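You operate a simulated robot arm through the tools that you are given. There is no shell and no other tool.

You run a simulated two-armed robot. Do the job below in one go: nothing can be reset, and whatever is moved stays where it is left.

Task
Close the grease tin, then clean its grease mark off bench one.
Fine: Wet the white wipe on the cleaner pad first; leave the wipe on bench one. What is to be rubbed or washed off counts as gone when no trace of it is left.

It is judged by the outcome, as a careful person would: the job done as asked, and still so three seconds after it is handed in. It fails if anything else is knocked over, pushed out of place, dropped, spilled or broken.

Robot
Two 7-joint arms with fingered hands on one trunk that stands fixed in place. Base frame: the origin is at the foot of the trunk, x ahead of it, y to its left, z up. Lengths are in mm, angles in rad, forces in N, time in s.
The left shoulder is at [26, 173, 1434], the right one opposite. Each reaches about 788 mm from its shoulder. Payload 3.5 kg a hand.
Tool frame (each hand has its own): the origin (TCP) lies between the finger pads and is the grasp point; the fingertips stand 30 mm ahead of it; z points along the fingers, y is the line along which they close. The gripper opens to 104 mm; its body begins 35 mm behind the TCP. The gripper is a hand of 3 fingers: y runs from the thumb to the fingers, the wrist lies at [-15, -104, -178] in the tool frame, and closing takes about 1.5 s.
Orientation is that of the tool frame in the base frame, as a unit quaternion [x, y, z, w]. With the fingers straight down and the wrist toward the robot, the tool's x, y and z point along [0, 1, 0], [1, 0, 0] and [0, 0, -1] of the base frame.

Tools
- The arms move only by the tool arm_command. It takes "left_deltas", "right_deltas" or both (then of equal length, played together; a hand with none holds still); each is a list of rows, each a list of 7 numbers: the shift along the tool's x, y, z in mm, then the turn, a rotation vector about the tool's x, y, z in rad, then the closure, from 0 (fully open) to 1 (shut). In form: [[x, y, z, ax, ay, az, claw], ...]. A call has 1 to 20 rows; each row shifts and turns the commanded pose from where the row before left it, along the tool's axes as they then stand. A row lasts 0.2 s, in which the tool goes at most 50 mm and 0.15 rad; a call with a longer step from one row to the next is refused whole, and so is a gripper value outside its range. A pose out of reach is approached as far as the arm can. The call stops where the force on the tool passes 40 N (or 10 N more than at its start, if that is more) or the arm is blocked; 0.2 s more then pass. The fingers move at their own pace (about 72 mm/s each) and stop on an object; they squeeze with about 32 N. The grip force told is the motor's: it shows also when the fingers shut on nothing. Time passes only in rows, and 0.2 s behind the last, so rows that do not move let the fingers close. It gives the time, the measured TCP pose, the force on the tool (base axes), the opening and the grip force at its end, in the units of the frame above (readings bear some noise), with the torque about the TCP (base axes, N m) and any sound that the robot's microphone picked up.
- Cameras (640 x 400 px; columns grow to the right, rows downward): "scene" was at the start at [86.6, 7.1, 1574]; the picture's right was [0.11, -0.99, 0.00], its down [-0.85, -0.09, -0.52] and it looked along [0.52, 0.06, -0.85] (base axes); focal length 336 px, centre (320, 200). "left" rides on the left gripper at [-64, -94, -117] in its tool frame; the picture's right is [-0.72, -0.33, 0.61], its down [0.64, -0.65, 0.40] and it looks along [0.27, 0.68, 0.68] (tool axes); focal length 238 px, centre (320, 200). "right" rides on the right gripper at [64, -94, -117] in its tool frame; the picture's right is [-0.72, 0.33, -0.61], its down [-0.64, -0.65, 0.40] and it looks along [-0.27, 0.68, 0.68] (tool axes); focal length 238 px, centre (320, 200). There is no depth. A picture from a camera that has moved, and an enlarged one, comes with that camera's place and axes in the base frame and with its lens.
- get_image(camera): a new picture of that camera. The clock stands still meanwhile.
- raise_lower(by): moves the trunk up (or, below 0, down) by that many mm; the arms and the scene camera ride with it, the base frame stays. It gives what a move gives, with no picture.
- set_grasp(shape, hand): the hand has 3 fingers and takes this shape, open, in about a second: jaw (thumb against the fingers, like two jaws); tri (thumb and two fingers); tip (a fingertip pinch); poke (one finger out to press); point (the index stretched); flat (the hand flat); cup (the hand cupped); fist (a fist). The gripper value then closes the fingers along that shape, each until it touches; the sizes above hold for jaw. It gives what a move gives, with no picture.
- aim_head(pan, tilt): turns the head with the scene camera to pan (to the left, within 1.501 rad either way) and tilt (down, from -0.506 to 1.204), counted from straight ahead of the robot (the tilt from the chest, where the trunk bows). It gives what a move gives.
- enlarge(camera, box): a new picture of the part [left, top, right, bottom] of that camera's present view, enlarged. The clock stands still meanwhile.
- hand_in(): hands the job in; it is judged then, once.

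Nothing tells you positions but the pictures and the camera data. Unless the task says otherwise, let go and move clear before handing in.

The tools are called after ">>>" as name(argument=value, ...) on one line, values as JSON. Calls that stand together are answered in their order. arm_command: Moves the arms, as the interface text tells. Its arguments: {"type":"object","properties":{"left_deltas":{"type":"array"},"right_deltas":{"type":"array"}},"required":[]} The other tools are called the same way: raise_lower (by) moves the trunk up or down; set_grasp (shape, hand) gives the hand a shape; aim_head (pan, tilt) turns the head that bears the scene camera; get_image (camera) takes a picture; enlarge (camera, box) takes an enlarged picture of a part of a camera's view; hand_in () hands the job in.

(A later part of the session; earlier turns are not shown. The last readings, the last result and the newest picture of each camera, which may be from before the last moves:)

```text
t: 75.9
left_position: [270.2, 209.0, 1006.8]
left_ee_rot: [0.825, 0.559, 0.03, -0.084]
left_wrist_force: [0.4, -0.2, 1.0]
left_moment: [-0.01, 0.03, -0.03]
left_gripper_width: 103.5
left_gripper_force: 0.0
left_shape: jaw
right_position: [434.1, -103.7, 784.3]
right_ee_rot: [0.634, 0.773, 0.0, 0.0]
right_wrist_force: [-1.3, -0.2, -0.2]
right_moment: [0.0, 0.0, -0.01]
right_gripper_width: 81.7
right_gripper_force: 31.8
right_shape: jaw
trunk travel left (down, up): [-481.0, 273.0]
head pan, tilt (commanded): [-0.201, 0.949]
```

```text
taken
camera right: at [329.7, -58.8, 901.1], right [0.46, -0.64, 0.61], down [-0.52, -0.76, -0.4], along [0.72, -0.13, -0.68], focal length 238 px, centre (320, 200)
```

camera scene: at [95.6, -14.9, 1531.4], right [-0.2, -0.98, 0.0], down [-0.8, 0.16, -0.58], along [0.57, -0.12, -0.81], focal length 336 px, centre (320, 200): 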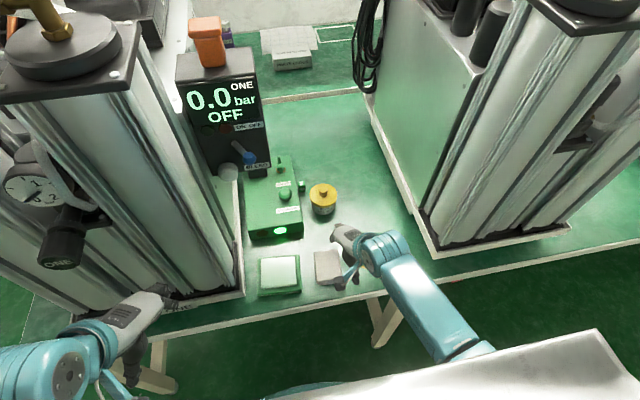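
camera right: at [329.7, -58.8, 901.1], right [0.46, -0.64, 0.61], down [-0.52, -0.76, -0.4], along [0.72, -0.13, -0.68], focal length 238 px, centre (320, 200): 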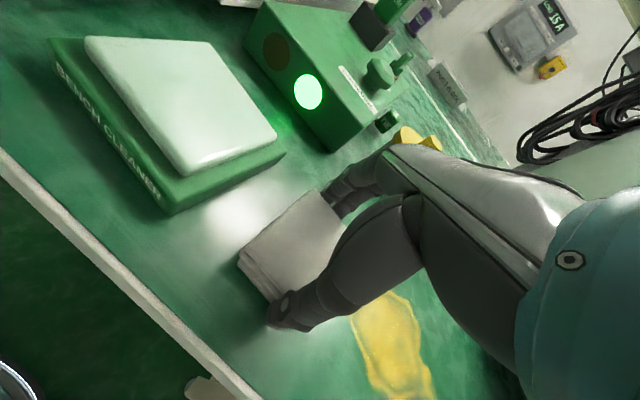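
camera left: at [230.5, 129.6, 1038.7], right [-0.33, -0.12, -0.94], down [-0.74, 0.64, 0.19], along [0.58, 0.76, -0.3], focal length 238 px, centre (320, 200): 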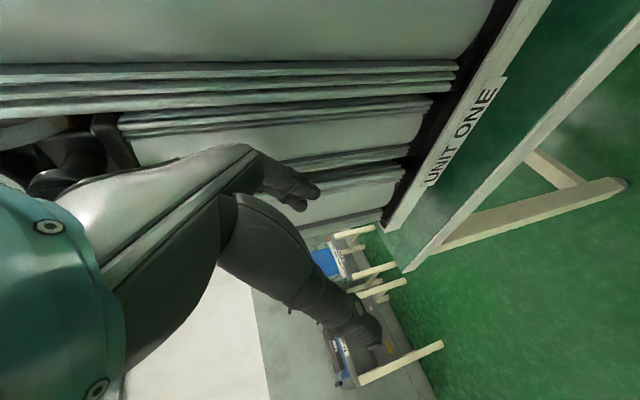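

The fingers have closed on the wipe at about 82 mm with full grip force. I'll command a bit more closure to hold, then lift a little and check.

>>> arm_command(right_deltas=[[0, 0, 0, 0, 0, 0, 0.35], [0, 0, 0, 0, 0, 0, 0.4], [0, 0, 0, 0, 0, 0, 0.4], [0, 0, -4, 0, 0, 0, 0.4], [0, 0, -6, 0, 0, 0, 0.4], [0, 0, -8, 0, 0, 0, 0.4], [0, 0, 0, 0, 0, 0, 0.4]])

>>> enlarge(camera="right", box=[200, 170, 360, 340])

>>> enlarge(camera="scene", box=[280, 220, 400, 310])

```text
t: 77.5
left_position: [269.7, 208.9, 1007.0]
left_ee_rot: [0.825, 0.559, 0.031, -0.084]
left_wrist_force: [-0.2, 0.3, -0.4]
left_moment: [0.01, -0.01, 0.01]
left_gripper_width: 103.5
left_gripper_force: 0.0
left_shape: jaw
right_position: [434.5, -105.7, 802.9]
right_ee_rot: [0.633, 0.774, 0.0, -0.001]
right_wrist_force: [0.4, 0.5, -0.5]
right_moment: [-0.02, 0.0, 0.04]
right_gripper_width: 81.8
right_gripper_force: 31.7
right_shape: jaw
trunk travel left (down, up): [-481.0, 273.0]
head pan, tilt (commanded): [-0.201, 0.949]
```

```text
2.35 times, centred on (280, 255) of right
camera zoom: at [329.7, -59.1, 919.6], right [0.46, -0.64, 0.61], down [-0.52, -0.76, -0.4], along [0.72, -0.13, -0.68], focal length 561 px, centre (414, 71)
```

zoom: 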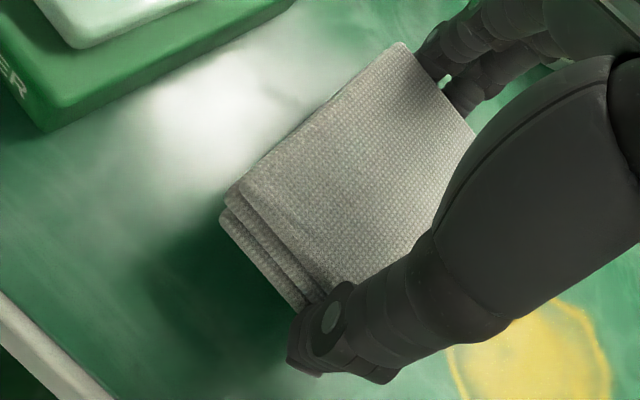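

```text
4.44 times, centred on (340, 265) of scene
camera zoom: at [95.8, -14.9, 1531.4], right [-0.2, -0.98, 0.0], down [-0.8, 0.16, -0.58], along [0.57, -0.12, -0.81], focal length 1492 px, centre (231, -89)
```

zoom: 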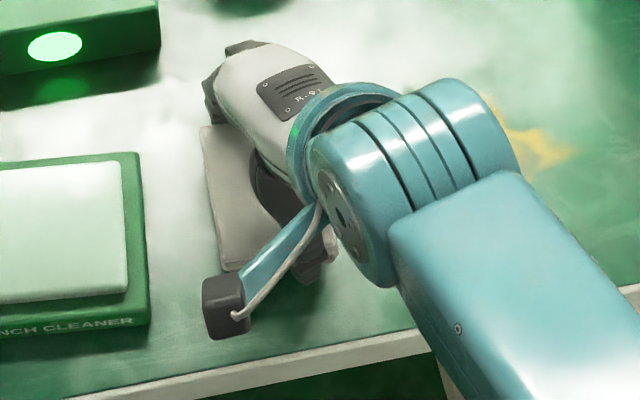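

The wipe is held firmly and clear of the bench. I'll lift it and carry it over the cleaner pad, centred near [437, 13], yawing a bit to keep the elbow free.

>>> arm_command(right_deltas=[[0, 0, -15, 0, 0, 0, 0.4], [0, 0, -15, 0, 0, 0, 0.4], [0, 0, -15, 0, 0, 0, 0.4], [11.4, 2.6, 0, 0, 0, -0.03, 0.4], [11.3, 3, 0, 0, 0, -0.03, 0.4], [11.2, 3.3, 0, 0, 0, -0.03, 0.4], [11.1, 3.7, 0, 0, 0, -0.03, 0.4], [11, 4, 0, 0, 0, -0.03, 0.4], [10.9, 4.3, 0, 0, 0, -0.03, 0.4], [10.7, 4.7, 0, 0, 0, -0.03, 0.4], [10.6, 5, 0, 0, 0, -0.03, 0.4], [10.4, 5.3, 0, 0, 0, -0.03, 0.4], [10.2, 5.6, 0, 0, 0, -0.03, 0.4], [0, 0, 0, 0, 0, 0, 0.4]])

>>> get_image(camera="right")

>>> get_image(camera="scene")

```text
t: 80.7
left_position: [270.1, 207.9, 1006.9]
left_ee_rot: [0.825, 0.559, 0.03, -0.084]
left_wrist_force: [0.3, -0.7, 0.1]
left_moment: [0.0, 0.0, -0.02]
left_gripper_width: 103.7
left_gripper_force: 0.1
left_shape: jaw
right_position: [443.7, -25.2, 833.4]
right_ee_rot: [0.516, 0.856, -0.025, 0.016]
right_wrist_force: [0.4, 0.3, 0.3]
right_moment: [0.0, 0.02, 0.02]
right_gripper_width: 81.5
right_gripper_force: 32.2
right_shape: jaw
trunk travel left (down, up): [-481.0, 273.0]
head pan, tilt (commanded): [-0.201, 0.949]
stopped in row 14 (right hand): the arm was blocked; the commanded pose is now the measured one
```

```text
taken
camera right: at [329.3, -5.3, 948.4], right [0.62, -0.45, 0.64], down [-0.28, -0.89, -0.35], along [0.73, 0.04, -0.68], focal length 238 px, centre (320, 200)
```

right: 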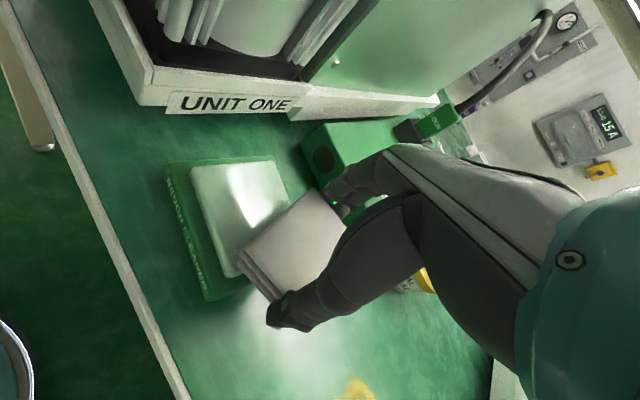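

```text
taken
camera scene: at [95.8, -15.0, 1531.4], right [-0.2, -0.98, 0.0], down [-0.8, 0.16, -0.58], along [0.57, -0.12, -0.81], focal length 336 px, centre (320, 200)
```

scene: 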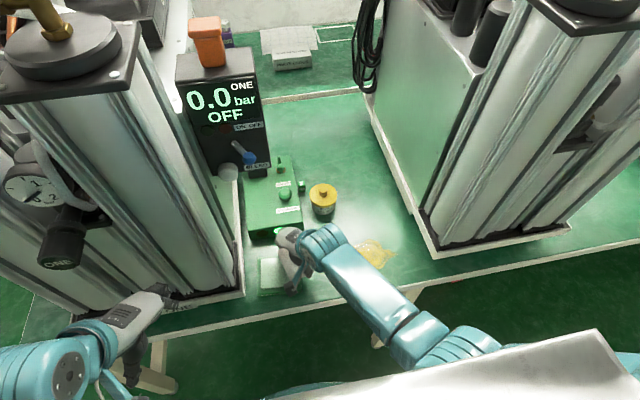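

The arm stopped about 37 mm short in y at this yaw. I'll yaw further the same way to free the elbow, then go on left to the pad.

>>> arm_command(right_deltas=[[0, 0, -2, -0.007, 0.013, -0.08, 0.4], [0, 0, -2, -0.007, 0.013, -0.08, 0.4], [0, 0, -2, -0.006, 0.013, -0.08, 0.4], [0, 0, -2, -0.006, 0.014, -0.08, 0.4], [7.5, 5.6, 0, 0, 0, 0, 0.4], [7.5, 5.6, 0, 0, 0, 0, 0.4], [7.5, 5.6, 0, 0, 0, 0, 0.4], [7.5, 5.6, 0, 0, 0, 0, 0.4], [0, 0, 0, 0, 0, 0, 0.4]])

>>> get_image(camera="right")

>>> get_image(camera="scene")

```text
t: 82.7
left_position: [269.9, 208.8, 1008.2]
left_ee_rot: [0.825, 0.559, 0.03, -0.084]
left_wrist_force: [0.1, 0.2, -0.9]
left_moment: [0.02, 0.0, 0.01]
left_gripper_width: 103.5
left_gripper_force: 0.2
left_shape: jaw
right_position: [435.6, 14.0, 840.3]
right_ee_rot: [0.373, 0.928, -0.003, -0.006]
right_wrist_force: [0.8, -0.1, -0.4]
right_moment: [-0.02, -0.01, -0.01]
right_gripper_width: 81.5
right_gripper_force: 32.0
right_shape: jaw
trunk travel left (down, up): [-481.0, 273.0]
head pan, tilt (commanded): [-0.201, 0.949]
```

```text
taken
camera right: at [326.0, -8.5, 958.6], right [0.75, -0.26, 0.6], down [0.0, -0.91, -0.4], along [0.66, 0.31, -0.69], focal length 238 px, centre (320, 200)
```

right: 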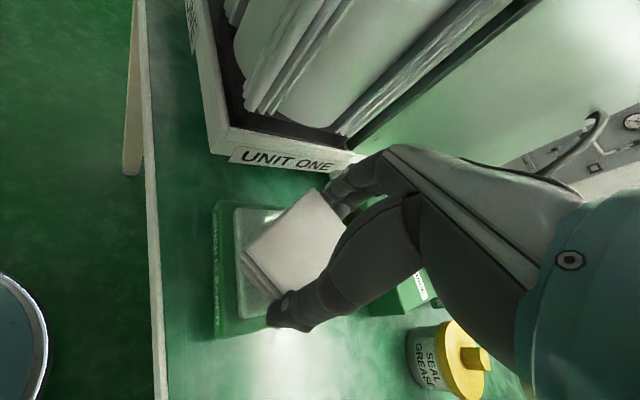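

```text
taken
camera scene: at [95.7, -15.0, 1531.4], right [-0.2, -0.98, 0.0], down [-0.8, 0.16, -0.58], along [0.57, -0.12, -0.81], focal length 336 px, centre (320, 200)
```

scene: 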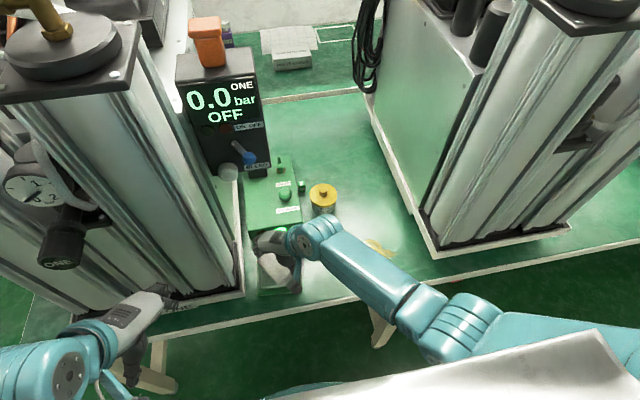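

The wipe hangs right over the pad, clear of the unit's plinth and the green box. I lower it onto the pad, feeling for contact.

>>> arm_command(right_deltas=[[0, 0, 6, 0, 0, 0, 0.4], [0, 0, 6, 0, 0, 0, 0.4], [0, 0, 4, 0, 0, 0, 0.4], [0, 0, 0, 0, 0, 0, 0.4]])

>>> enlarge(camera="right", box=[190, 170, 370, 350])

>>> enlarge(camera="scene", box=[230, 200, 350, 310])

```text
t: 83.7
left_position: [270.1, 209.1, 1007.5]
left_ee_rot: [0.824, 0.559, 0.031, -0.085]
left_wrist_force: [0.3, -0.2, 0.0]
left_moment: [0.03, 0.02, 0.02]
left_gripper_width: 103.6
left_gripper_force: 0.1
left_shape: jaw
right_position: [436.0, 14.6, 824.6]
right_ee_rot: [0.374, 0.928, -0.002, -0.006]
right_wrist_force: [-1.1, 0.6, -0.3]
right_moment: [0.02, 0.0, -0.02]
right_gripper_width: 81.5
right_gripper_force: 32.2
right_shape: jaw
trunk travel left (down, up): [-481.0, 273.0]
head pan, tilt (commanded): [-0.201, 0.949]
```

```text
2.22 times, centred on (280, 260) of right
camera zoom: at [325.7, -8.5, 942.7], right [0.75, -0.26, 0.6], down [0.0, -0.91, -0.4], along [0.66, 0.31, -0.69], focal length 530 px, centre (409, 67)
```

zoom: 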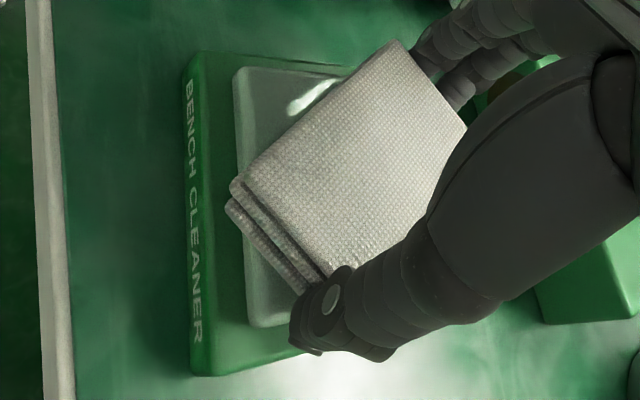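

```text
3.64 times, centred on (290, 255) of scene
camera zoom: at [95.7, -14.9, 1531.4], right [-0.2, -0.98, 0.0], down [-0.8, 0.16, -0.58], along [0.57, -0.12, -0.81], focal length 1220 px, centre (429, 0)
```

zoom: 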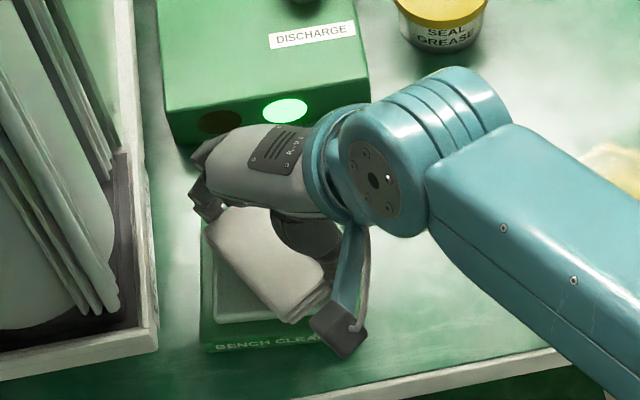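

The wipe lies well over the pad. Going on down in small steps until it presses on it.

>>> arm_command(right_deltas=[[0, 0, 4, 0, 0, 0, 0.4], [0, 0, 3, 0, 0, 0, 0.4], [0, 0, 2, 0, 0, 0, 0.4]])

>>> arm_command(right_deltas=[[0, 0, 2, 0, 0, 0, 0.4], [0, 0, 1.5, 0, 0, 0, 0.4]])

```text
t: 84.5
left_position: [270.9, 209.0, 1007.7]
left_ee_rot: [0.824, 0.559, 0.03, -0.084]
left_wrist_force: [0.6, -1.2, -0.5]
left_moment: [0.0, 0.01, -0.02]
left_gripper_width: 103.6
left_gripper_force: 0.1
left_shape: jaw
right_position: [435.8, 14.5, 816.7]
right_ee_rot: [0.374, 0.928, -0.002, -0.005]
right_wrist_force: [-1.3, -0.7, 3.4]
right_moment: [0.08, -0.15, 0.01]
right_gripper_width: 81.3
right_gripper_force: 32.0
right_shape: jaw
trunk travel left (down, up): [-481.0, 273.0]
head pan, tilt (commanded): [-0.201, 0.949]
```

```text
t: 85.1
left_position: [270.6, 209.1, 1008.1]
left_ee_rot: [0.825, 0.559, 0.031, -0.083]
left_wrist_force: [0.5, -0.1, 0.5]
left_moment: [-0.02, -0.01, 0.0]
left_gripper_width: 103.5
left_gripper_force: 0.1
left_shape: jaw
right_position: [436.8, 14.9, 816.4]
right_ee_rot: [0.374, 0.927, -0.001, -0.004]
right_wrist_force: [-1.4, -1.4, 18.6]
right_moment: [0.0, -0.05, -0.05]
right_gripper_width: 80.8
right_gripper_force: 32.2
right_shape: jaw
trunk travel left (down, up): [-481.0, 273.0]
head pan, tilt (commanded): [-0.201, 0.949]
```

The wipe presses on the pad with about 19 N. I hold it there a moment and look whether it takes up the cleaner.

>>> arm_command(right_deltas=[[0, 0, 0, 0, 0, 0, 0.4], [0, 0, 0, 0, 0, 0, 0.4], [0, 0, 0, 0, 0, 0, 0.4], [0, 0, 0, 0, 0, 0, 0.4], [0, 0, 0, 0, 0, 0, 0.4], [0, 0, 0, 0, 0, 0, 0.4], [0, 0, 0, 0, 0, 0, 0.4], [0, 0, 0, 0, 0, 0, 0.4]])

>>> enlarge(camera="right", box=[190, 170, 370, 350])

>>> enlarge(camera="scene", box=[230, 200, 350, 310])

```text
t: 86.9
left_position: [268.7, 209.0, 1007.1]
left_ee_rot: [0.825, 0.559, 0.031, -0.082]
left_wrist_force: [-0.2, -0.1, 0.5]
left_moment: [0.03, -0.02, 0.02]
left_gripper_width: 103.6
left_gripper_force: 0.0
left_shape: jaw
right_position: [436.7, 15.4, 814.3]
right_ee_rot: [0.374, 0.928, 0.0, -0.004]
right_wrist_force: [1.3, 0.2, 25.5]
right_moment: [0.1, -0.22, -0.1]
right_gripper_width: 81.0
right_gripper_force: 31.8
right_shape: jaw
trunk travel left (down, up): [-481.0, 273.0]
head pan, tilt (commanded): [-0.201, 0.949]
```

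```text
2.22 times, centred on (280, 260) of right
camera zoom: at [324.8, -8.3, 931.8], right [0.75, -0.27, 0.61], down [0.01, -0.91, -0.41], along [0.66, 0.31, -0.68], focal length 530 px, centre (409, 67)
```

zoom: 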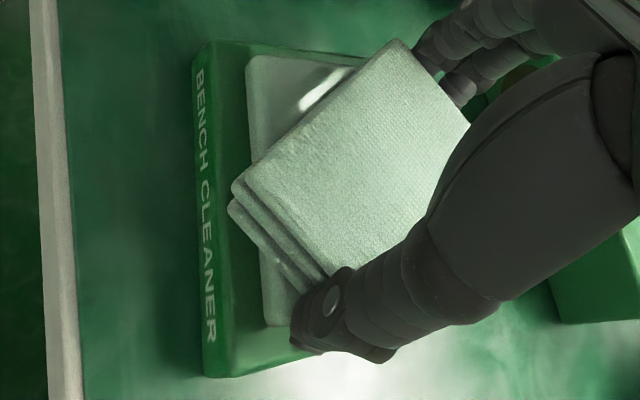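

```text
3.64 times, centred on (290, 255) of scene
camera zoom: at [93.9, -14.9, 1531.6], right [-0.2, -0.98, 0.0], down [-0.8, 0.16, -0.58], along [0.57, -0.12, -0.81], focal length 1220 px, centre (429, 0)
```

zoom: 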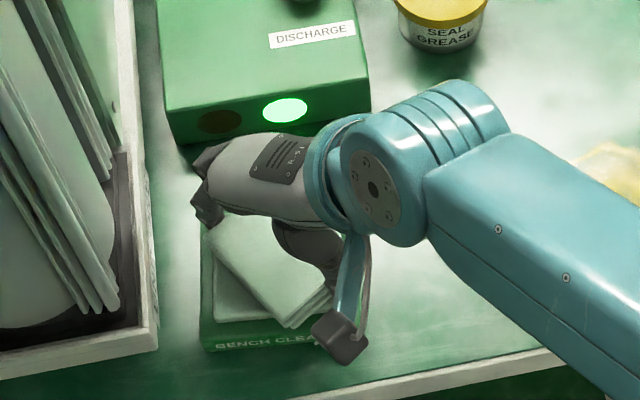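

The wipe has turned pale green, so it has taken up the cleaner. I lift it off the pad and carry it to the left edge of the grease mark, squaring it with the bench on the way.

>>> arm_command(right_deltas=[[0, 0, -6, 0, 0, 0, 0.4], [0, 0, -10, 0, 0, 0, 0.4], [0, 0, -12, 0, 0, 0, 0.4], [0, 0, -12, 0, 0, 0, 0.4], [0, 0, 0, 0, 0, 0, 0.4]])

>>> get_image(camera="right")

```text
t: 88.1
left_position: [269.8, 209.1, 1006.9]
left_ee_rot: [0.824, 0.559, 0.031, -0.084]
left_wrist_force: [0.2, -0.6, -0.3]
left_moment: [0.0, -0.02, 0.02]
left_gripper_width: 103.7
left_gripper_force: 0.1
left_shape: jaw
right_position: [435.5, 13.6, 851.8]
right_ee_rot: [0.374, 0.927, -0.004, -0.007]
right_wrist_force: [1.6, 0.0, -0.9]
right_moment: [-0.03, 0.02, -0.02]
right_gripper_width: 81.0
right_gripper_force: 31.8
right_shape: jaw
trunk travel left (down, up): [-481.0, 273.0]
head pan, tilt (commanded): [-0.201, 0.949]
```

```text
taken
camera right: at [325.7, -8.9, 970.2], right [0.75, -0.26, 0.6], down [0.0, -0.91, -0.4], along [0.66, 0.31, -0.69], focal length 238 px, centre (320, 200)
```

right: 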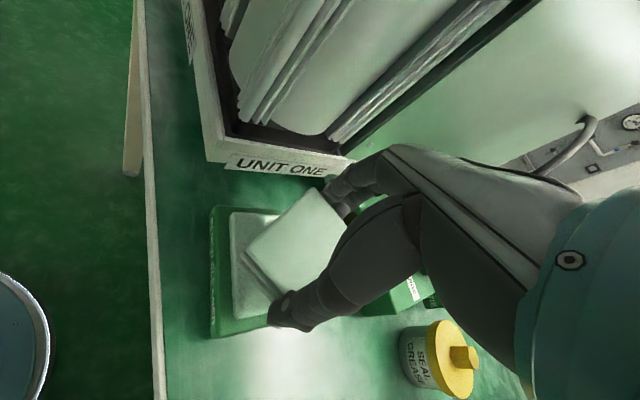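

The wet wipe is still held firmly and the pad stayed in place. Now carrying it across to the mark with a gradual yaw back.

>>> arm_command(right_deltas=[[-8.0, -7.6, 0, 0, 0, 0.0385, 0.4], [-8.3, -7.25, 0, 0, 0, 0.0385, 0.4], [-8.56, -6.93, 0, 0, 0, 0.0385, 0.4], [-8.82, -6.6, 0, 0, 0, 0.0385, 0.4], [-9.07, -6.25, 0, 0, 0, 0.0385, 0.4], [-9.3, -5.9, 0, 0, 0, 0.0385, 0.4], [-9.53, -5.53, 0, 0, 0, 0.0385, 0.4], [-9.73, -5.16, 0, 0, 0, 0.0385, 0.4], [-9.92, -4.79, 0, 0, 0, 0.0385, 0.4], [-10.1, -4.4, 0, 0, 0, 0.0385, 0.4], [-10.26, -4.0, 0, 0, 0, 0.0385, 0.4], [-10.4, -3.6, 0, 0, 0, 0.0385, 0.4], [-10.5, -3.2, 0, 0, 0, 0.0385, 0.4], [-10.65, -2.8, 0, 0, 0, 0.0385, 0.4], [-10.75, -2.4, 0, 0, 0, 0.0385, 0.4], [0, 0, 0, 0, 0, 0, 0.4]])

>>> get_image(camera="right")

>>> get_image(camera="scene")

```text
t: 91.5
left_position: [270.4, 208.6, 1007.5]
left_ee_rot: [0.824, 0.559, 0.03, -0.083]
left_wrist_force: [-0.5, 0.1, -0.5]
left_moment: [0.0, -0.02, 0.0]
left_gripper_width: 103.8
left_gripper_force: 0.2
left_shape: jaw
right_position: [443.0, -151.6, 852.1]
right_ee_rot: [0.623, 0.782, -0.003, -0.005]
right_wrist_force: [0.2, -0.2, 0.0]
right_moment: [0.02, 0.01, 0.03]
right_gripper_width: 81.0
right_gripper_force: 31.9
right_shape: jaw
trunk travel left (down, up): [-481.0, 273.0]
head pan, tilt (commanded): [-0.201, 0.949]
```

```text
taken
camera right: at [338.4, -109.2, 970.3], right [0.49, -0.63, 0.61], down [-0.5, -0.77, -0.4], along [0.72, -0.11, -0.69], focal length 238 px, centre (320, 200)
```

right: 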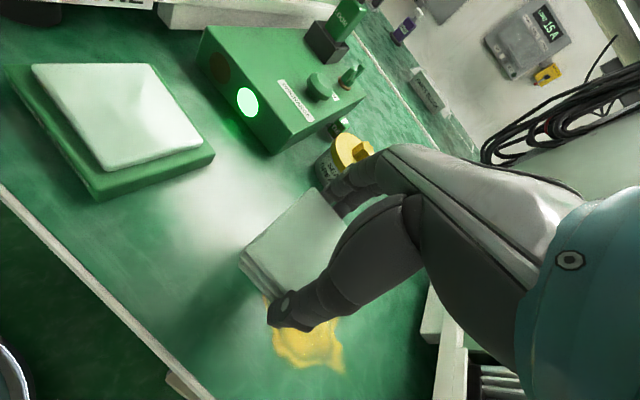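

```text
taken
camera scene: at [95.7, -14.8, 1531.4], right [-0.2, -0.98, 0.0], down [-0.8, 0.16, -0.58], along [0.57, -0.12, -0.81], focal length 336 px, centre (320, 200)
```

scene: 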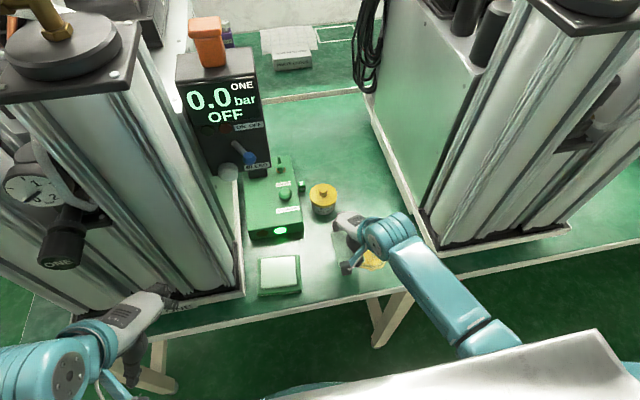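

The wipe is squared with the bench at the mark's left end. I lower it to the bench and feel for contact.

>>> arm_command(right_deltas=[[0, 0, 12, 0, 0, 0, 0.4], [0, 0, 12, 0, 0, 0, 0.4], [0, 0, 12, 0, 0, 0, 0.4], [0, 0, 12, 0, 0, 0, 0.4], [0, 0, 8, 0, 0, 0, 0.4], [0, 0, 4, 0, 0, 0, 0.4], [0, 0, 2, 0, 0, 0, 0.4]])

>>> arm_command(right_deltas=[[0, 0, 2, 0, 0, 0, 0.4], [0, 0, 2, 0, 0, 0, 0.4]])

```text
t: 93.1
left_position: [271.3, 207.8, 1006.4]
left_ee_rot: [0.824, 0.559, 0.03, -0.083]
left_wrist_force: [-0.1, -0.6, 0.7]
left_moment: [0.0, 0.04, 0.05]
left_gripper_width: 103.6
left_gripper_force: 0.0
left_shape: jaw
right_position: [443.2, -152.1, 790.9]
right_ee_rot: [0.623, 0.782, -0.004, -0.005]
right_wrist_force: [-0.3, 0.7, 0.1]
right_moment: [0.0, 0.02, 0.01]
right_gripper_width: 81.0
right_gripper_force: 32.3
right_shape: jaw
trunk travel left (down, up): [-481.0, 273.0]
head pan, tilt (commanded): [-0.201, 0.949]
```

```text
t: 93.7
left_position: [270.7, 208.7, 1007.6]
left_ee_rot: [0.825, 0.559, 0.03, -0.083]
left_wrist_force: [0.4, -1.3, 0.3]
left_moment: [0.02, -0.05, -0.05]
left_gripper_width: 103.6
left_gripper_force: 0.0
left_shape: jaw
right_position: [443.0, -152.7, 786.8]
right_ee_rot: [0.622, 0.783, -0.004, -0.006]
right_wrist_force: [-0.3, 1.1, -0.8]
right_moment: [0.02, 0.02, 0.03]
right_gripper_width: 81.1
right_gripper_force: 31.7
right_shape: jaw
trunk travel left (down, up): [-481.0, 273.0]
head pan, tilt (commanded): [-0.201, 0.949]
```

No contact yet at z 787; I go on in small steps.

>>> arm_command(right_deltas=[[0, 0, 1.5, 0, 0, 0, 0.4], [0, 0, 1.5, 0, 0, 0, 0.4]])

>>> arm_command(right_deltas=[[0, 0, 1.5, 0, 0, 0, 0.4], [0, 0, 1, 0, 0, 0, 0.4]])

```text
t: 94.3
left_position: [270.2, 208.5, 1008.0]
left_ee_rot: [0.824, 0.559, 0.03, -0.084]
left_wrist_force: [0.1, 0.2, 0.6]
left_moment: [-0.03, 0.01, 0.0]
left_gripper_width: 103.7
left_gripper_force: 0.1
left_shape: jaw
right_position: [442.0, -152.1, 783.5]
right_ee_rot: [0.623, 0.782, -0.004, -0.006]
right_wrist_force: [-0.5, 1.2, -0.1]
right_moment: [-0.02, 0.01, 0.0]
right_gripper_width: 81.0
right_gripper_force: 32.4
right_shape: jaw
trunk travel left (down, up): [-481.0, 273.0]
head pan, tilt (commanded): [-0.201, 0.949]
```

```text
t: 94.9
left_position: [270.1, 208.4, 1008.8]
left_ee_rot: [0.824, 0.559, 0.03, -0.083]
left_wrist_force: [0.6, 0.9, -0.3]
left_moment: [0.02, 0.01, 0.04]
left_gripper_width: 103.7
left_gripper_force: 0.0
left_shape: jaw
right_position: [442.9, -150.8, 782.1]
right_ee_rot: [0.623, 0.782, -0.003, -0.004]
right_wrist_force: [-0.8, -1.0, 4.7]
right_moment: [0.04, -0.19, -0.02]
right_gripper_width: 80.9
right_gripper_force: 32.3
right_shape: jaw
trunk travel left (down, up): [-481.0, 273.0]
head pan, tilt (commanded): [-0.201, 0.949]
```

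Contact, a bit more at the front edge. I'll level the hand by a hair and press to about 15 N, then begin rubbing.

>>> arm_command(right_deltas=[[0, 0, 1, -0.012, 0, 0, 0.4], [0, 0, 1, 0, 0, 0, 0.4], [0, 0, 0, 0, 0, 0, 0.4]])

>>> enlarge(camera="right", box=[200, 170, 380, 380])

```text
t: 95.7
left_position: [269.5, 208.3, 1008.8]
left_ee_rot: [0.824, 0.559, 0.031, -0.083]
left_wrist_force: [-0.7, -0.4, 0.8]
left_moment: [0.01, 0.05, 0.0]
left_gripper_width: 103.6
left_gripper_force: 0.1
left_shape: jaw
right_position: [443.0, -150.3, 781.7]
right_ee_rot: [0.622, 0.783, 0.003, 0.0]
right_wrist_force: [-3.4, -2.4, 21.6]
right_moment: [-0.16, 0.25, -0.08]
right_gripper_width: 80.5
right_gripper_force: 32.8
right_shape: jaw
trunk travel left (down, up): [-481.0, 273.0]
head pan, tilt (commanded): [-0.201, 0.949]
```

```text
1.90 times, centred on (290, 275) of right
camera zoom: at [336.8, -108.8, 897.3], right [0.48, -0.63, 0.61], down [-0.49, -0.77, -0.41], along [0.73, -0.11, -0.68], focal length 454 px, centre (377, 57)
```

zoom: 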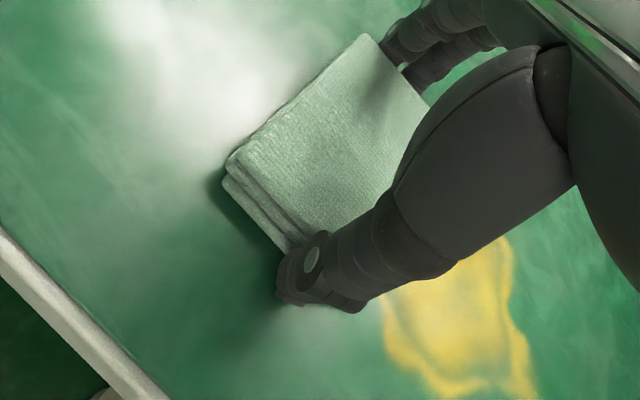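

Pressed evenly with about 20 N. Now the first rubbing stroke to the right across the mark.

>>> arm_command(right_deltas=[[0, 0, -0.5, 0, 0, 0, 0.4], [-5, -1.1, 0, 0, 0, 0, 0.4], [-9.74, -2.26, 0, 0, 0, 0, 0.4], [-9.74, -2.26, 0, 0, 0, 0, 0.4], [-9.74, -2.26, 0, 0, 0, 0, 0.4], [-9.74, -2.26, 0, 0, 0, 0, 0.4], [-9.74, -2.26, 0, 0, 0, 0, 0.4]])

>>> get_image(camera="right")

>>> enlarge(camera="scene", box=[300, 200, 440, 310])

```text
t: 97.3
left_position: [269.7, 209.5, 1007.7]
left_ee_rot: [0.824, 0.559, 0.031, -0.083]
left_wrist_force: [0.0, -0.9, 0.4]
left_moment: [0.03, -0.04, -0.01]
left_gripper_width: 103.7
left_gripper_force: 0.2
left_shape: jaw
right_position: [441.2, -206.1, 779.8]
right_ee_rot: [0.622, 0.783, 0.0, 0.0]
right_wrist_force: [0.0, 7.5, 15.9]
right_moment: [0.3, -0.04, 0.03]
right_gripper_width: 79.7
right_gripper_force: 32.2
right_shape: jaw
trunk travel left (down, up): [-481.0, 273.0]
head pan, tilt (commanded): [-0.201, 0.949]
```

```text
taken
camera right: at [335.1, -164.9, 896.2], right [0.48, -0.63, 0.61], down [-0.49, -0.77, -0.4], along [0.73, -0.11, -0.68], focal length 238 px, centre (320, 200)
```

right: 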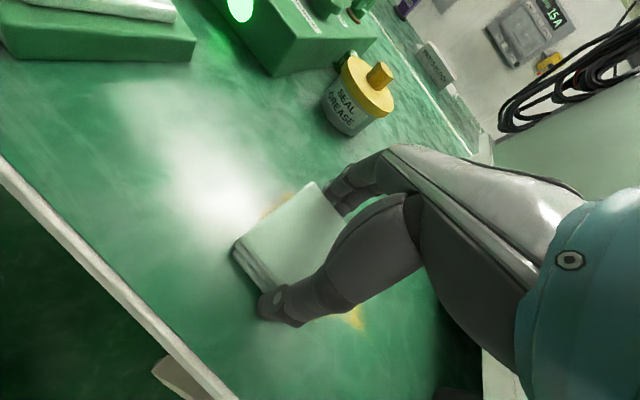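

```text
3.64 times, centred on (370, 255) of scene
camera zoom: at [94.4, -13.8, 1531.5], right [-0.2, -0.98, 0.0], down [-0.8, 0.16, -0.58], along [0.57, -0.12, -0.81], focal length 1220 px, centre (138, 0)
```

zoom: 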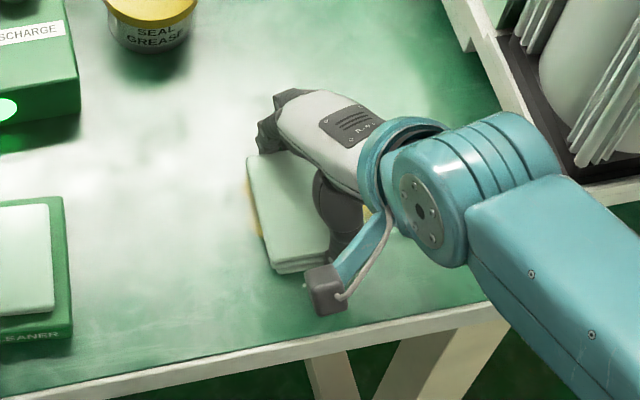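

The wipe rubs smoothly with about 7 N of drag. I continue the stroke to the mark's right end and come back.

>>> arm_command(right_deltas=[[-9.74, -2.26, 0, 0, 0, 0, 0.4], [-9.74, -2.26, 0, 0, 0, 0, 0.4], [-9.74, -2.26, 0, 0, 0, 0, 0.4], [-9.74, -2.26, 0, 0, 0, 0, 0.4], [-9.74, -2.26, 0, 0, 0, 0, 0.4], [-9.74, -2.26, 0, 0, 0, 0, 0.4], [-9.74, -2.26, 0, 0, 0, 0, 0.4], [0, 0, 0, 0, 0, 0, 0.4]])

>>> enlarge(camera="scene", box=[300, 200, 460, 320])

>>> get_image(camera="right")

```text
t: 99.1
left_position: [269.2, 210.1, 1008.7]
left_ee_rot: [0.824, 0.559, 0.031, -0.084]
left_wrist_force: [-0.2, 0.7, 0.1]
left_moment: [0.0, 0.0, 0.01]
left_gripper_width: 103.8
left_gripper_force: 0.0
left_shape: jaw
right_position: [442.7, -273.2, 780.0]
right_ee_rot: [0.623, 0.782, 0.002, 0.0]
right_wrist_force: [-0.2, 10.8, 20.3]
right_moment: [0.27, 0.49, -0.28]
right_gripper_width: 79.0
right_gripper_force: 32.0
right_shape: jaw
trunk travel left (down, up): [-481.0, 273.0]
head pan, tilt (commanded): [-0.201, 0.949]
```

```text
3.33 times, centred on (380, 260) of scene
camera zoom: at [94.2, -12.7, 1531.6], right [-0.2, -0.98, 0.0], down [-0.8, 0.16, -0.58], along [0.57, -0.12, -0.81], focal length 1119 px, centre (120, 0)
```

zoom: 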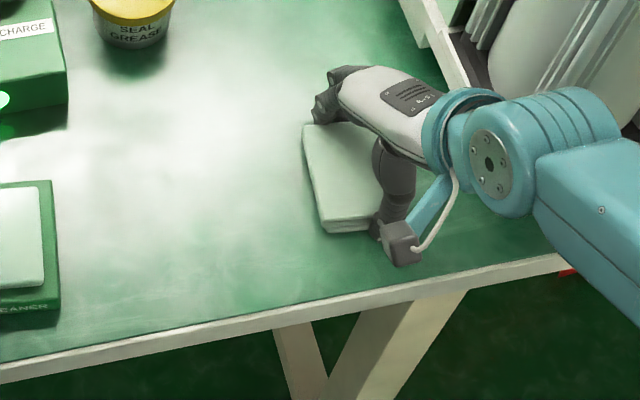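

```text
taken
camera right: at [335.6, -231.6, 896.4], right [0.48, -0.63, 0.61], down [-0.49, -0.77, -0.41], along [0.73, -0.11, -0.68], focal length 238 px, centre (320, 200)
```

right: 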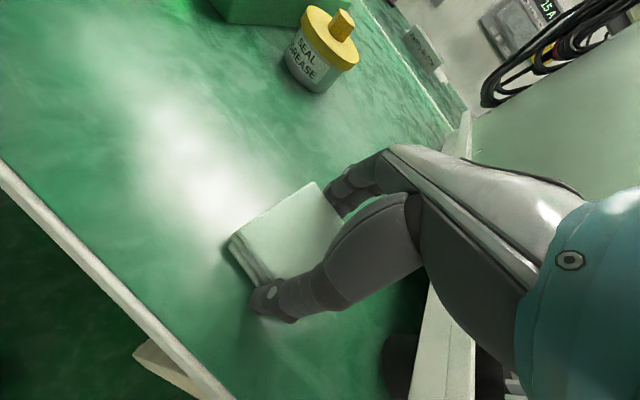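

The mark already looks gone where the wipe passed. I now sweep back a bit nearer to the bench edge to cover the mark's near side.

>>> arm_command(right_deltas=[[1.4, -6.3, 0, 0, 0, 0, 0.4], [1.4, -6.3, 0, 0, 0, 0, 0.4], [9.74, 2.26, 0, 0, 0, 0, 0.4], [9.74, 2.26, 0, 0, 0, 0, 0.4], [9.74, 2.26, 0, 0, 0, 0, 0.4], [9.74, 2.26, 0, 0, 0, 0, 0.4], [9.74, 2.26, 0, 0, 0, 0, 0.4], [9.74, 2.26, 0, 0, 0, 0, 0.4], [9.74, 2.26, 0, 0, 0, 0, 0.4], [9.74, 2.26, 0, 0, 0, 0, 0.4], [9.74, 2.26, 0, 0, 0, 0, 0.4], [9.74, 2.26, 0, 0, 0, 0, 0.4], [9.74, 2.26, 0, 0, 0, 0, 0.4], [9.74, 2.26, 0, 0, 0, 0, 0.4]])

>>> get_image(camera="scene")

>>> get_image(camera="right")

```text
t: 102.1
left_position: [270.0, 208.0, 1007.4]
left_ee_rot: [0.825, 0.559, 0.031, -0.083]
left_wrist_force: [0.2, -1.0, -0.2]
left_moment: [-0.04, -0.01, -0.02]
left_gripper_width: 103.5
left_gripper_force: 0.0
left_shape: jaw
right_position: [428.1, -155.6, 780.1]
right_ee_rot: [0.623, 0.782, 0.001, -0.001]
right_wrist_force: [-0.6, -8.7, 15.4]
right_moment: [-0.19, -0.49, -0.24]
right_gripper_width: 80.4
right_gripper_force: 31.9
right_shape: jaw
trunk travel left (down, up): [-481.0, 273.0]
head pan, tilt (commanded): [-0.201, 0.949]
```

```text
taken
camera scene: at [94.3, -15.3, 1531.5], right [-0.2, -0.98, 0.0], down [-0.8, 0.16, -0.58], along [0.57, -0.12, -0.81], focal length 336 px, centre (320, 200)
```

scene: 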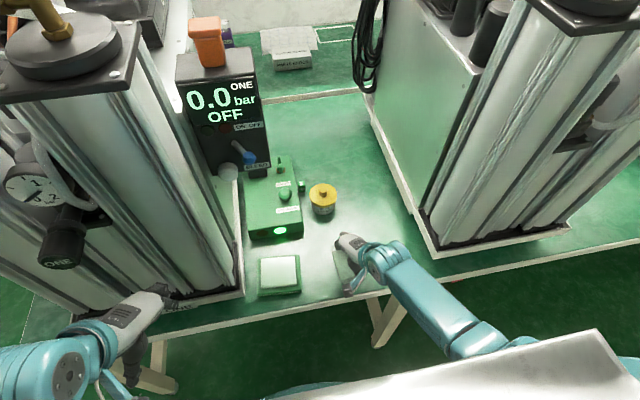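

```text
taken
camera right: at [322.7, -113.9, 896.6], right [0.48, -0.63, 0.61], down [-0.49, -0.77, -0.41], along [0.73, -0.11, -0.68], focal length 238 px, centre (320, 200)
```

right: 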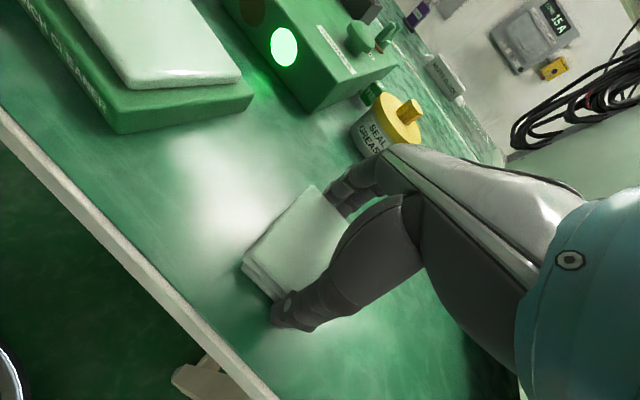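

Nothing yellow is left in view here. I'll do another pass on the far side of the mark to be thorough.

>>> arm_command(right_deltas=[[-2.4, 10.4, 0, 0, 0, 0, 0.4], [-2.4, 10.4, 0, 0, 0, 0, 0.4], [-2.4, 10.4, 0, 0, 0, 0, 0.4], [-9.74, -2.26, 0, 0, 0, 0, 0.4], [-9.74, -2.26, 0, 0, 0, 0, 0.4], [-9.74, -2.26, 0, 0, 0, 0, 0.4], [-9.74, -2.26, 0, 0, 0, 0, 0.4], [-9.74, -2.26, 0, 0, 0, 0, 0.4], [-9.74, -2.26, 0, 0, 0, 0, 0.4], [-9.74, -2.26, 0, 0, 0, 0, 0.4], [-9.74, -2.26, 0, 0, 0, 0, 0.4], [-9.74, -2.26, 0, 0, 0, 0, 0.4], [-9.74, -2.26, 0, 0, 0, 0, 0.4], [-9.74, -2.26, 0, 0, 0, 0, 0.4], [-9.74, -2.26, 0, 0, 0, 0, 0.4], [-9.74, -2.26, 0, 0, 0, 0, 0.4]])

>>> get_image(camera="scene")

>>> enlarge(camera="scene", box=[290, 220, 450, 320])

>>> get_image(camera="right")

```text
t: 105.5
left_position: [270.2, 208.6, 1007.4]
left_ee_rot: [0.825, 0.558, 0.03, -0.083]
left_wrist_force: [-1.4, 0.2, -0.9]
left_moment: [-0.02, 0.01, -0.02]
left_gripper_width: 103.8
left_gripper_force: 0.0
left_shape: jaw
right_position: [461.0, -283.3, 779.8]
right_ee_rot: [0.622, 0.783, 0.003, -0.001]
right_wrist_force: [0.2, 5.2, 9.3]
right_moment: [0.21, -0.45, 0.24]
right_gripper_width: 80.0
right_gripper_force: 32.2
right_shape: jaw
trunk travel left (down, up): [-481.0, 273.0]
head pan, tilt (commanded): [-0.201, 0.949]
```

```text
taken
camera scene: at [94.8, -13.9, 1531.5], right [-0.2, -0.98, 0.0], down [-0.8, 0.16, -0.58], along [0.57, -0.12, -0.81], focal length 336 px, centre (320, 200)
```

scene: 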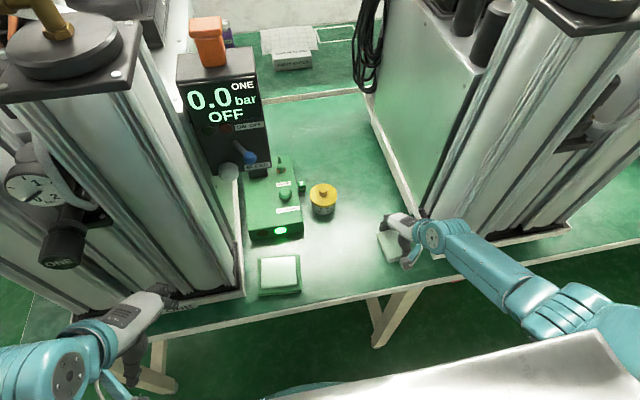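

```text
4.00 times, centred on (370, 270) of scene
camera zoom: at [94.8, -13.9, 1531.5], right [-0.2, -0.98, 0.0], down [-0.8, 0.16, -0.58], along [0.57, -0.12, -0.81], focal length 1342 px, centre (120, -80)
```

zoom: 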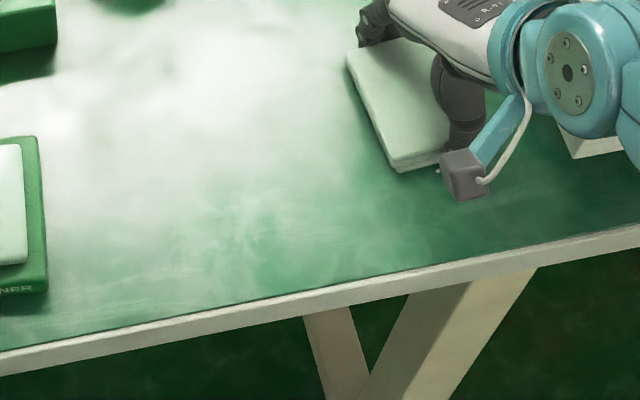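

```text
taken
camera right: at [354.1, -242.4, 896.7], right [0.48, -0.63, 0.61], down [-0.49, -0.77, -0.41], along [0.73, -0.11, -0.68], focal length 238 px, centre (320, 200)
```

right: 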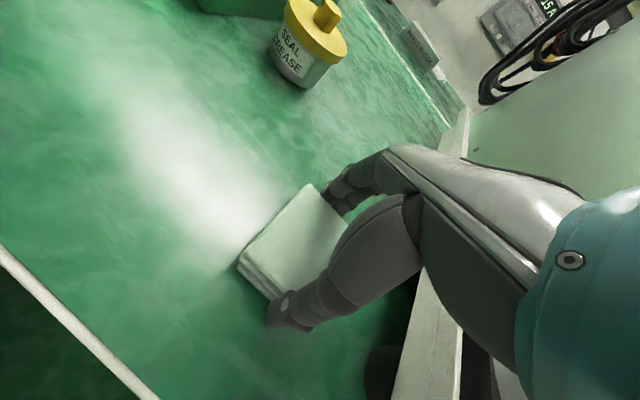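

The bench looks clean in both views. One more return pass with slightly firmer pressure, ending left of the mark near where the wipe first lay.

>>> arm_command(right_deltas=[[2.2, -9.7, 0.8, 0, 0, 0, 0.4], [2.3, -9.8, 0, 0, 0, 0, 0.4], [9.74, 2.26, 0, 0, 0, 0, 0.4], [9.74, 2.26, 0, 0, 0, 0, 0.4], [9.74, 2.26, 0, 0, 0, 0, 0.4], [9.74, 2.26, 0, 0, 0, 0, 0.4], [9.74, 2.26, 0, 0, 0, 0, 0.4], [9.74, 2.26, 0, 0, 0, 0, 0.4], [9.74, 2.26, 0, 0, 0, 0, 0.4], [9.74, 2.26, 0, 0, 0, 0, 0.4], [9.74, 2.26, 0, 0, 0, 0, 0.4], [9.74, 2.26, 0, 0, 0, 0, 0.4], [9.74, 2.26, 0, 0, 0, 0, 0.4], [9.74, 2.26, 0, 0, 0, 0, 0.4], [9.74, 2.26, 0, 0, 0, 0, 0.4], [9.74, 2.26, 0, 0, 0, 0, 0.4], [0, 0, 0, 0, 0, 0, 0.4]])

>>> aim_head(pan=-0.5, tilt=0.95)

>>> get_image(camera="scene")

>>> get_image(camera="right")

```text
t: 109.1
left_position: [270.5, 208.3, 1007.3]
left_ee_rot: [0.824, 0.559, 0.031, -0.084]
left_wrist_force: [0.5, -0.2, -0.6]
left_moment: [-0.04, 0.01, 0.02]
left_gripper_width: 103.7
left_gripper_force: 0.0
left_shape: jaw
right_position: [441.2, -145.8, 780.0]
right_ee_rot: [0.623, 0.782, 0.002, -0.001]
right_wrist_force: [-1.0, -9.0, 17.4]
right_moment: [-0.14, -0.58, -0.26]
right_gripper_width: 80.2
right_gripper_force: 31.9
right_shape: jaw
trunk travel left (down, up): [-481.0, 273.0]
head pan, tilt (commanded): [-0.201, 0.949]
```

```text
t: 109.9
left_position: [270.0, 208.6, 1008.8]
left_ee_rot: [0.825, 0.558, 0.031, -0.084]
left_wrist_force: [0.5, -0.7, 0.9]
left_moment: [-0.03, 0.02, -0.03]
left_gripper_width: 103.8
left_gripper_force: 0.1
left_shape: jaw
right_position: [442.1, -147.3, 779.4]
right_ee_rot: [0.622, 0.783, 0.002, -0.001]
right_wrist_force: [0.2, -8.9, 17.1]
right_moment: [-0.1, -0.57, -0.24]
right_gripper_width: 80.6
right_gripper_force: 31.8
right_shape: jaw
trunk travel left (down, up): [-481.0, 273.0]
head pan, tilt (commanded): [-0.499, 0.949]
```

```text
taken
camera scene: at [86.8, -35.6, 1531.5], right [-0.48, -0.88, 0.0], down [-0.71, 0.39, -0.58], along [0.51, -0.28, -0.81], focal length 336 px, centre (320, 200)
```

scene: 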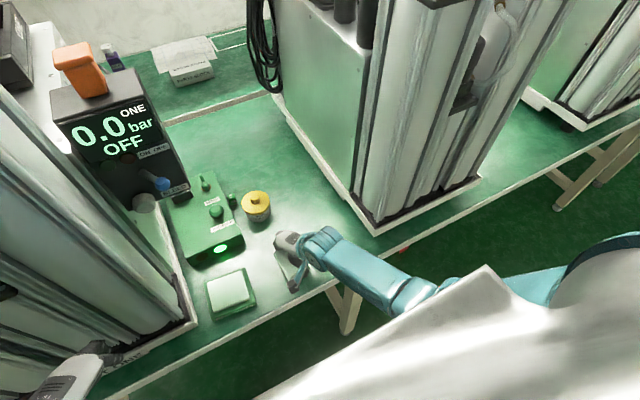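

```text
taken
camera right: at [334.8, -105.5, 896.5], right [0.48, -0.63, 0.61], down [-0.49, -0.77, -0.41], along [0.73, -0.11, -0.68], focal length 238 px, centre (320, 200)
```

right: 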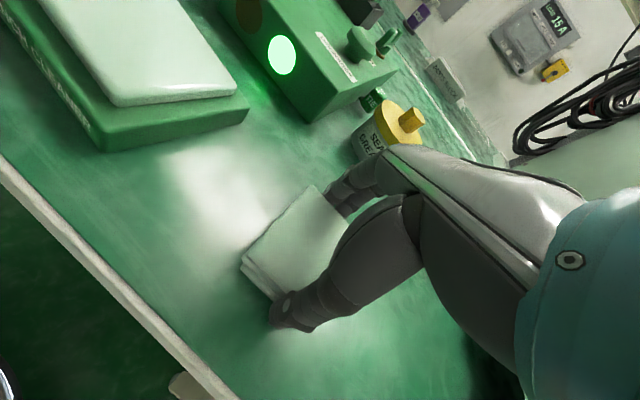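

The hand is now left of the mark; I'll zoom into the bench where the mark was.

>>> enlarge(camera="scene", box=[270, 190, 410, 300])

>>> enlarge(camera="right", box=[180, 170, 500, 400])

```text
3.64 times, centred on (340, 245) of scene
camera zoom: at [86.8, -35.6, 1531.5], right [-0.48, -0.88, 0.0], down [-0.71, 0.39, -0.58], along [0.51, -0.28, -0.81], focal length 1220 px, centre (247, 36)
```

zoom: 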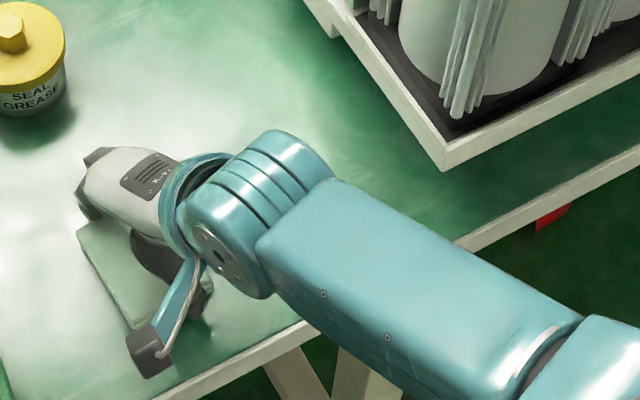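

```text
1.74 times, centred on (340, 285) of right
camera zoom: at [334.8, -105.5, 896.5], right [0.48, -0.63, 0.61], down [-0.49, -0.77, -0.41], along [0.73, -0.11, -0.68], focal length 414 px, centre (285, 52)
```

zoom: 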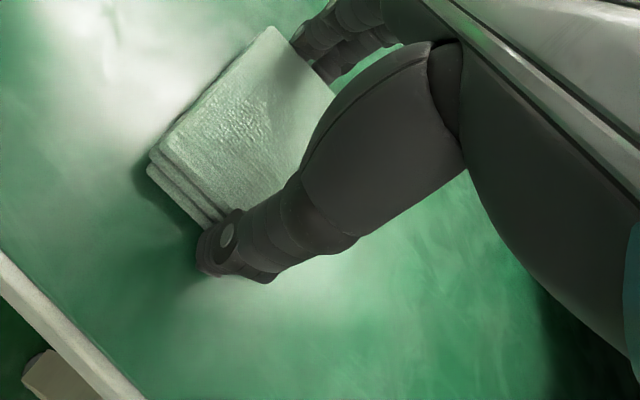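

The arm hides part of the area, so I'll lift the wipe and shift left to get a clear look at the whole spot with the hand camera.

>>> arm_command(right_deltas=[[0, 0, -6, 0, 0, 0, 0.4], [0, 0, -12, 0, 0, 0, 0.4], [0, 0, -15, 0, 0, 0, 0.4], [0, 0, -15, 0, 0, 0, 0.4], [9.7, 2.2, 0, 0, 0, -0.01, 0.4], [9.7, 2.3, 0, 0, 0, -0.01, 0.4], [9.7, 2.3, 0, 0, 0, -0.01, 0.4], [9.7, 2.3, 0, 0, 0, -0.01, 0.4], [0, 0, 0, 0, 0, 0, 0.4]])

>>> get_image(camera="right")

>>> enlarge(camera="right", box=[240, 220, 520, 400])

>>> enlarge(camera="scene", box=[260, 180, 420, 300])

```text
t: 111.9
left_position: [270.5, 209.1, 1007.3]
left_ee_rot: [0.824, 0.559, 0.03, -0.084]
left_wrist_force: [0.0, 0.6, -0.3]
left_moment: [-0.03, -0.02, 0.02]
left_gripper_width: 103.5
left_gripper_force: 0.0
left_shape: jaw
right_position: [442.9, -105.9, 825.3]
right_ee_rot: [0.608, 0.794, 0.001, -0.001]
right_wrist_force: [0.7, -0.1, 0.9]
right_moment: [0.04, -0.01, 0.04]
right_gripper_width: 80.5
right_gripper_force: 32.4
right_shape: jaw
trunk travel left (down, up): [-481.0, 273.0]
head pan, tilt (commanded): [-0.499, 0.949]
```

```text
taken
camera right: at [334.0, -69.1, 942.7], right [0.5, -0.61, 0.61], down [-0.46, -0.79, -0.41], along [0.73, -0.08, -0.68], focal length 238 px, centre (320, 200)
```

right: 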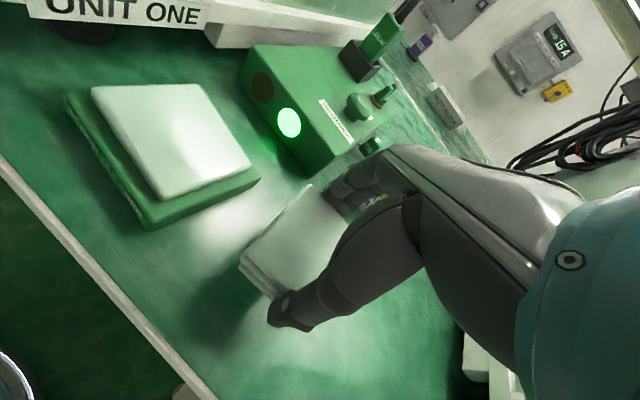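

```text
2.22 times, centred on (380, 310) of right
camera zoom: at [334.0, -69.1, 942.7], right [0.5, -0.61, 0.61], down [-0.46, -0.79, -0.41], along [0.73, -0.08, -0.68], focal length 530 px, centre (187, -44)
```

zoom: 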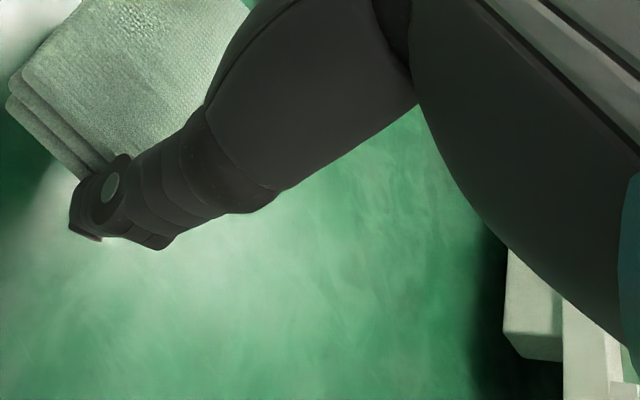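

```text
3.33 times, centred on (340, 240) of scene
camera zoom: at [88.3, -35.3, 1531.4], right [-0.48, -0.88, 0.0], down [-0.71, 0.39, -0.58], along [0.51, -0.28, -0.81], focal length 1119 px, centre (253, 67)
```

zoom: 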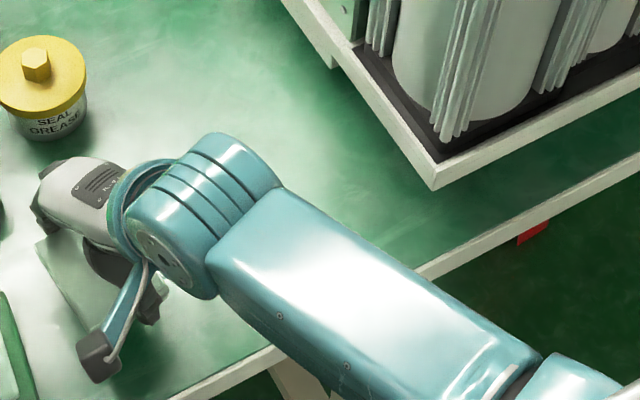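

The spot looks clean from here. I set the wipe down at its old place, let go, and move the arm away for a full inspection.

>>> arm_command(right_deltas=[[0, 0, 10, 0, 0, 0, 0.4], [0, 0, 12, 0, 0, 0, 0.4], [0, 0, 10, 0, 0, 0, 0.4], [0, 0, 6, 0, 0, 0, 0.4], [0, 0, 3, 0, 0, 0, 0.4], [0, 0, 1.5, 0, 0, 0, 0.4], [0, 0, 0, 0, 0, 0, 0.4]])

```text
t: 113.5
left_position: [270.1, 207.2, 1007.8]
left_ee_rot: [0.824, 0.559, 0.03, -0.084]
left_wrist_force: [-0.2, 0.0, 0.2]
left_moment: [0.0, 0.01, 0.01]
left_gripper_width: 103.8
left_gripper_force: 0.1
left_shape: jaw
right_position: [442.3, -107.8, 785.2]
right_ee_rot: [0.608, 0.794, 0.001, -0.002]
right_wrist_force: [0.6, 0.1, -0.7]
right_moment: [-0.01, -0.01, 0.03]
right_gripper_width: 80.7
right_gripper_force: 32.3
right_shape: jaw
trunk travel left (down, up): [-481.0, 273.0]
head pan, tilt (commanded): [-0.499, 0.949]
```

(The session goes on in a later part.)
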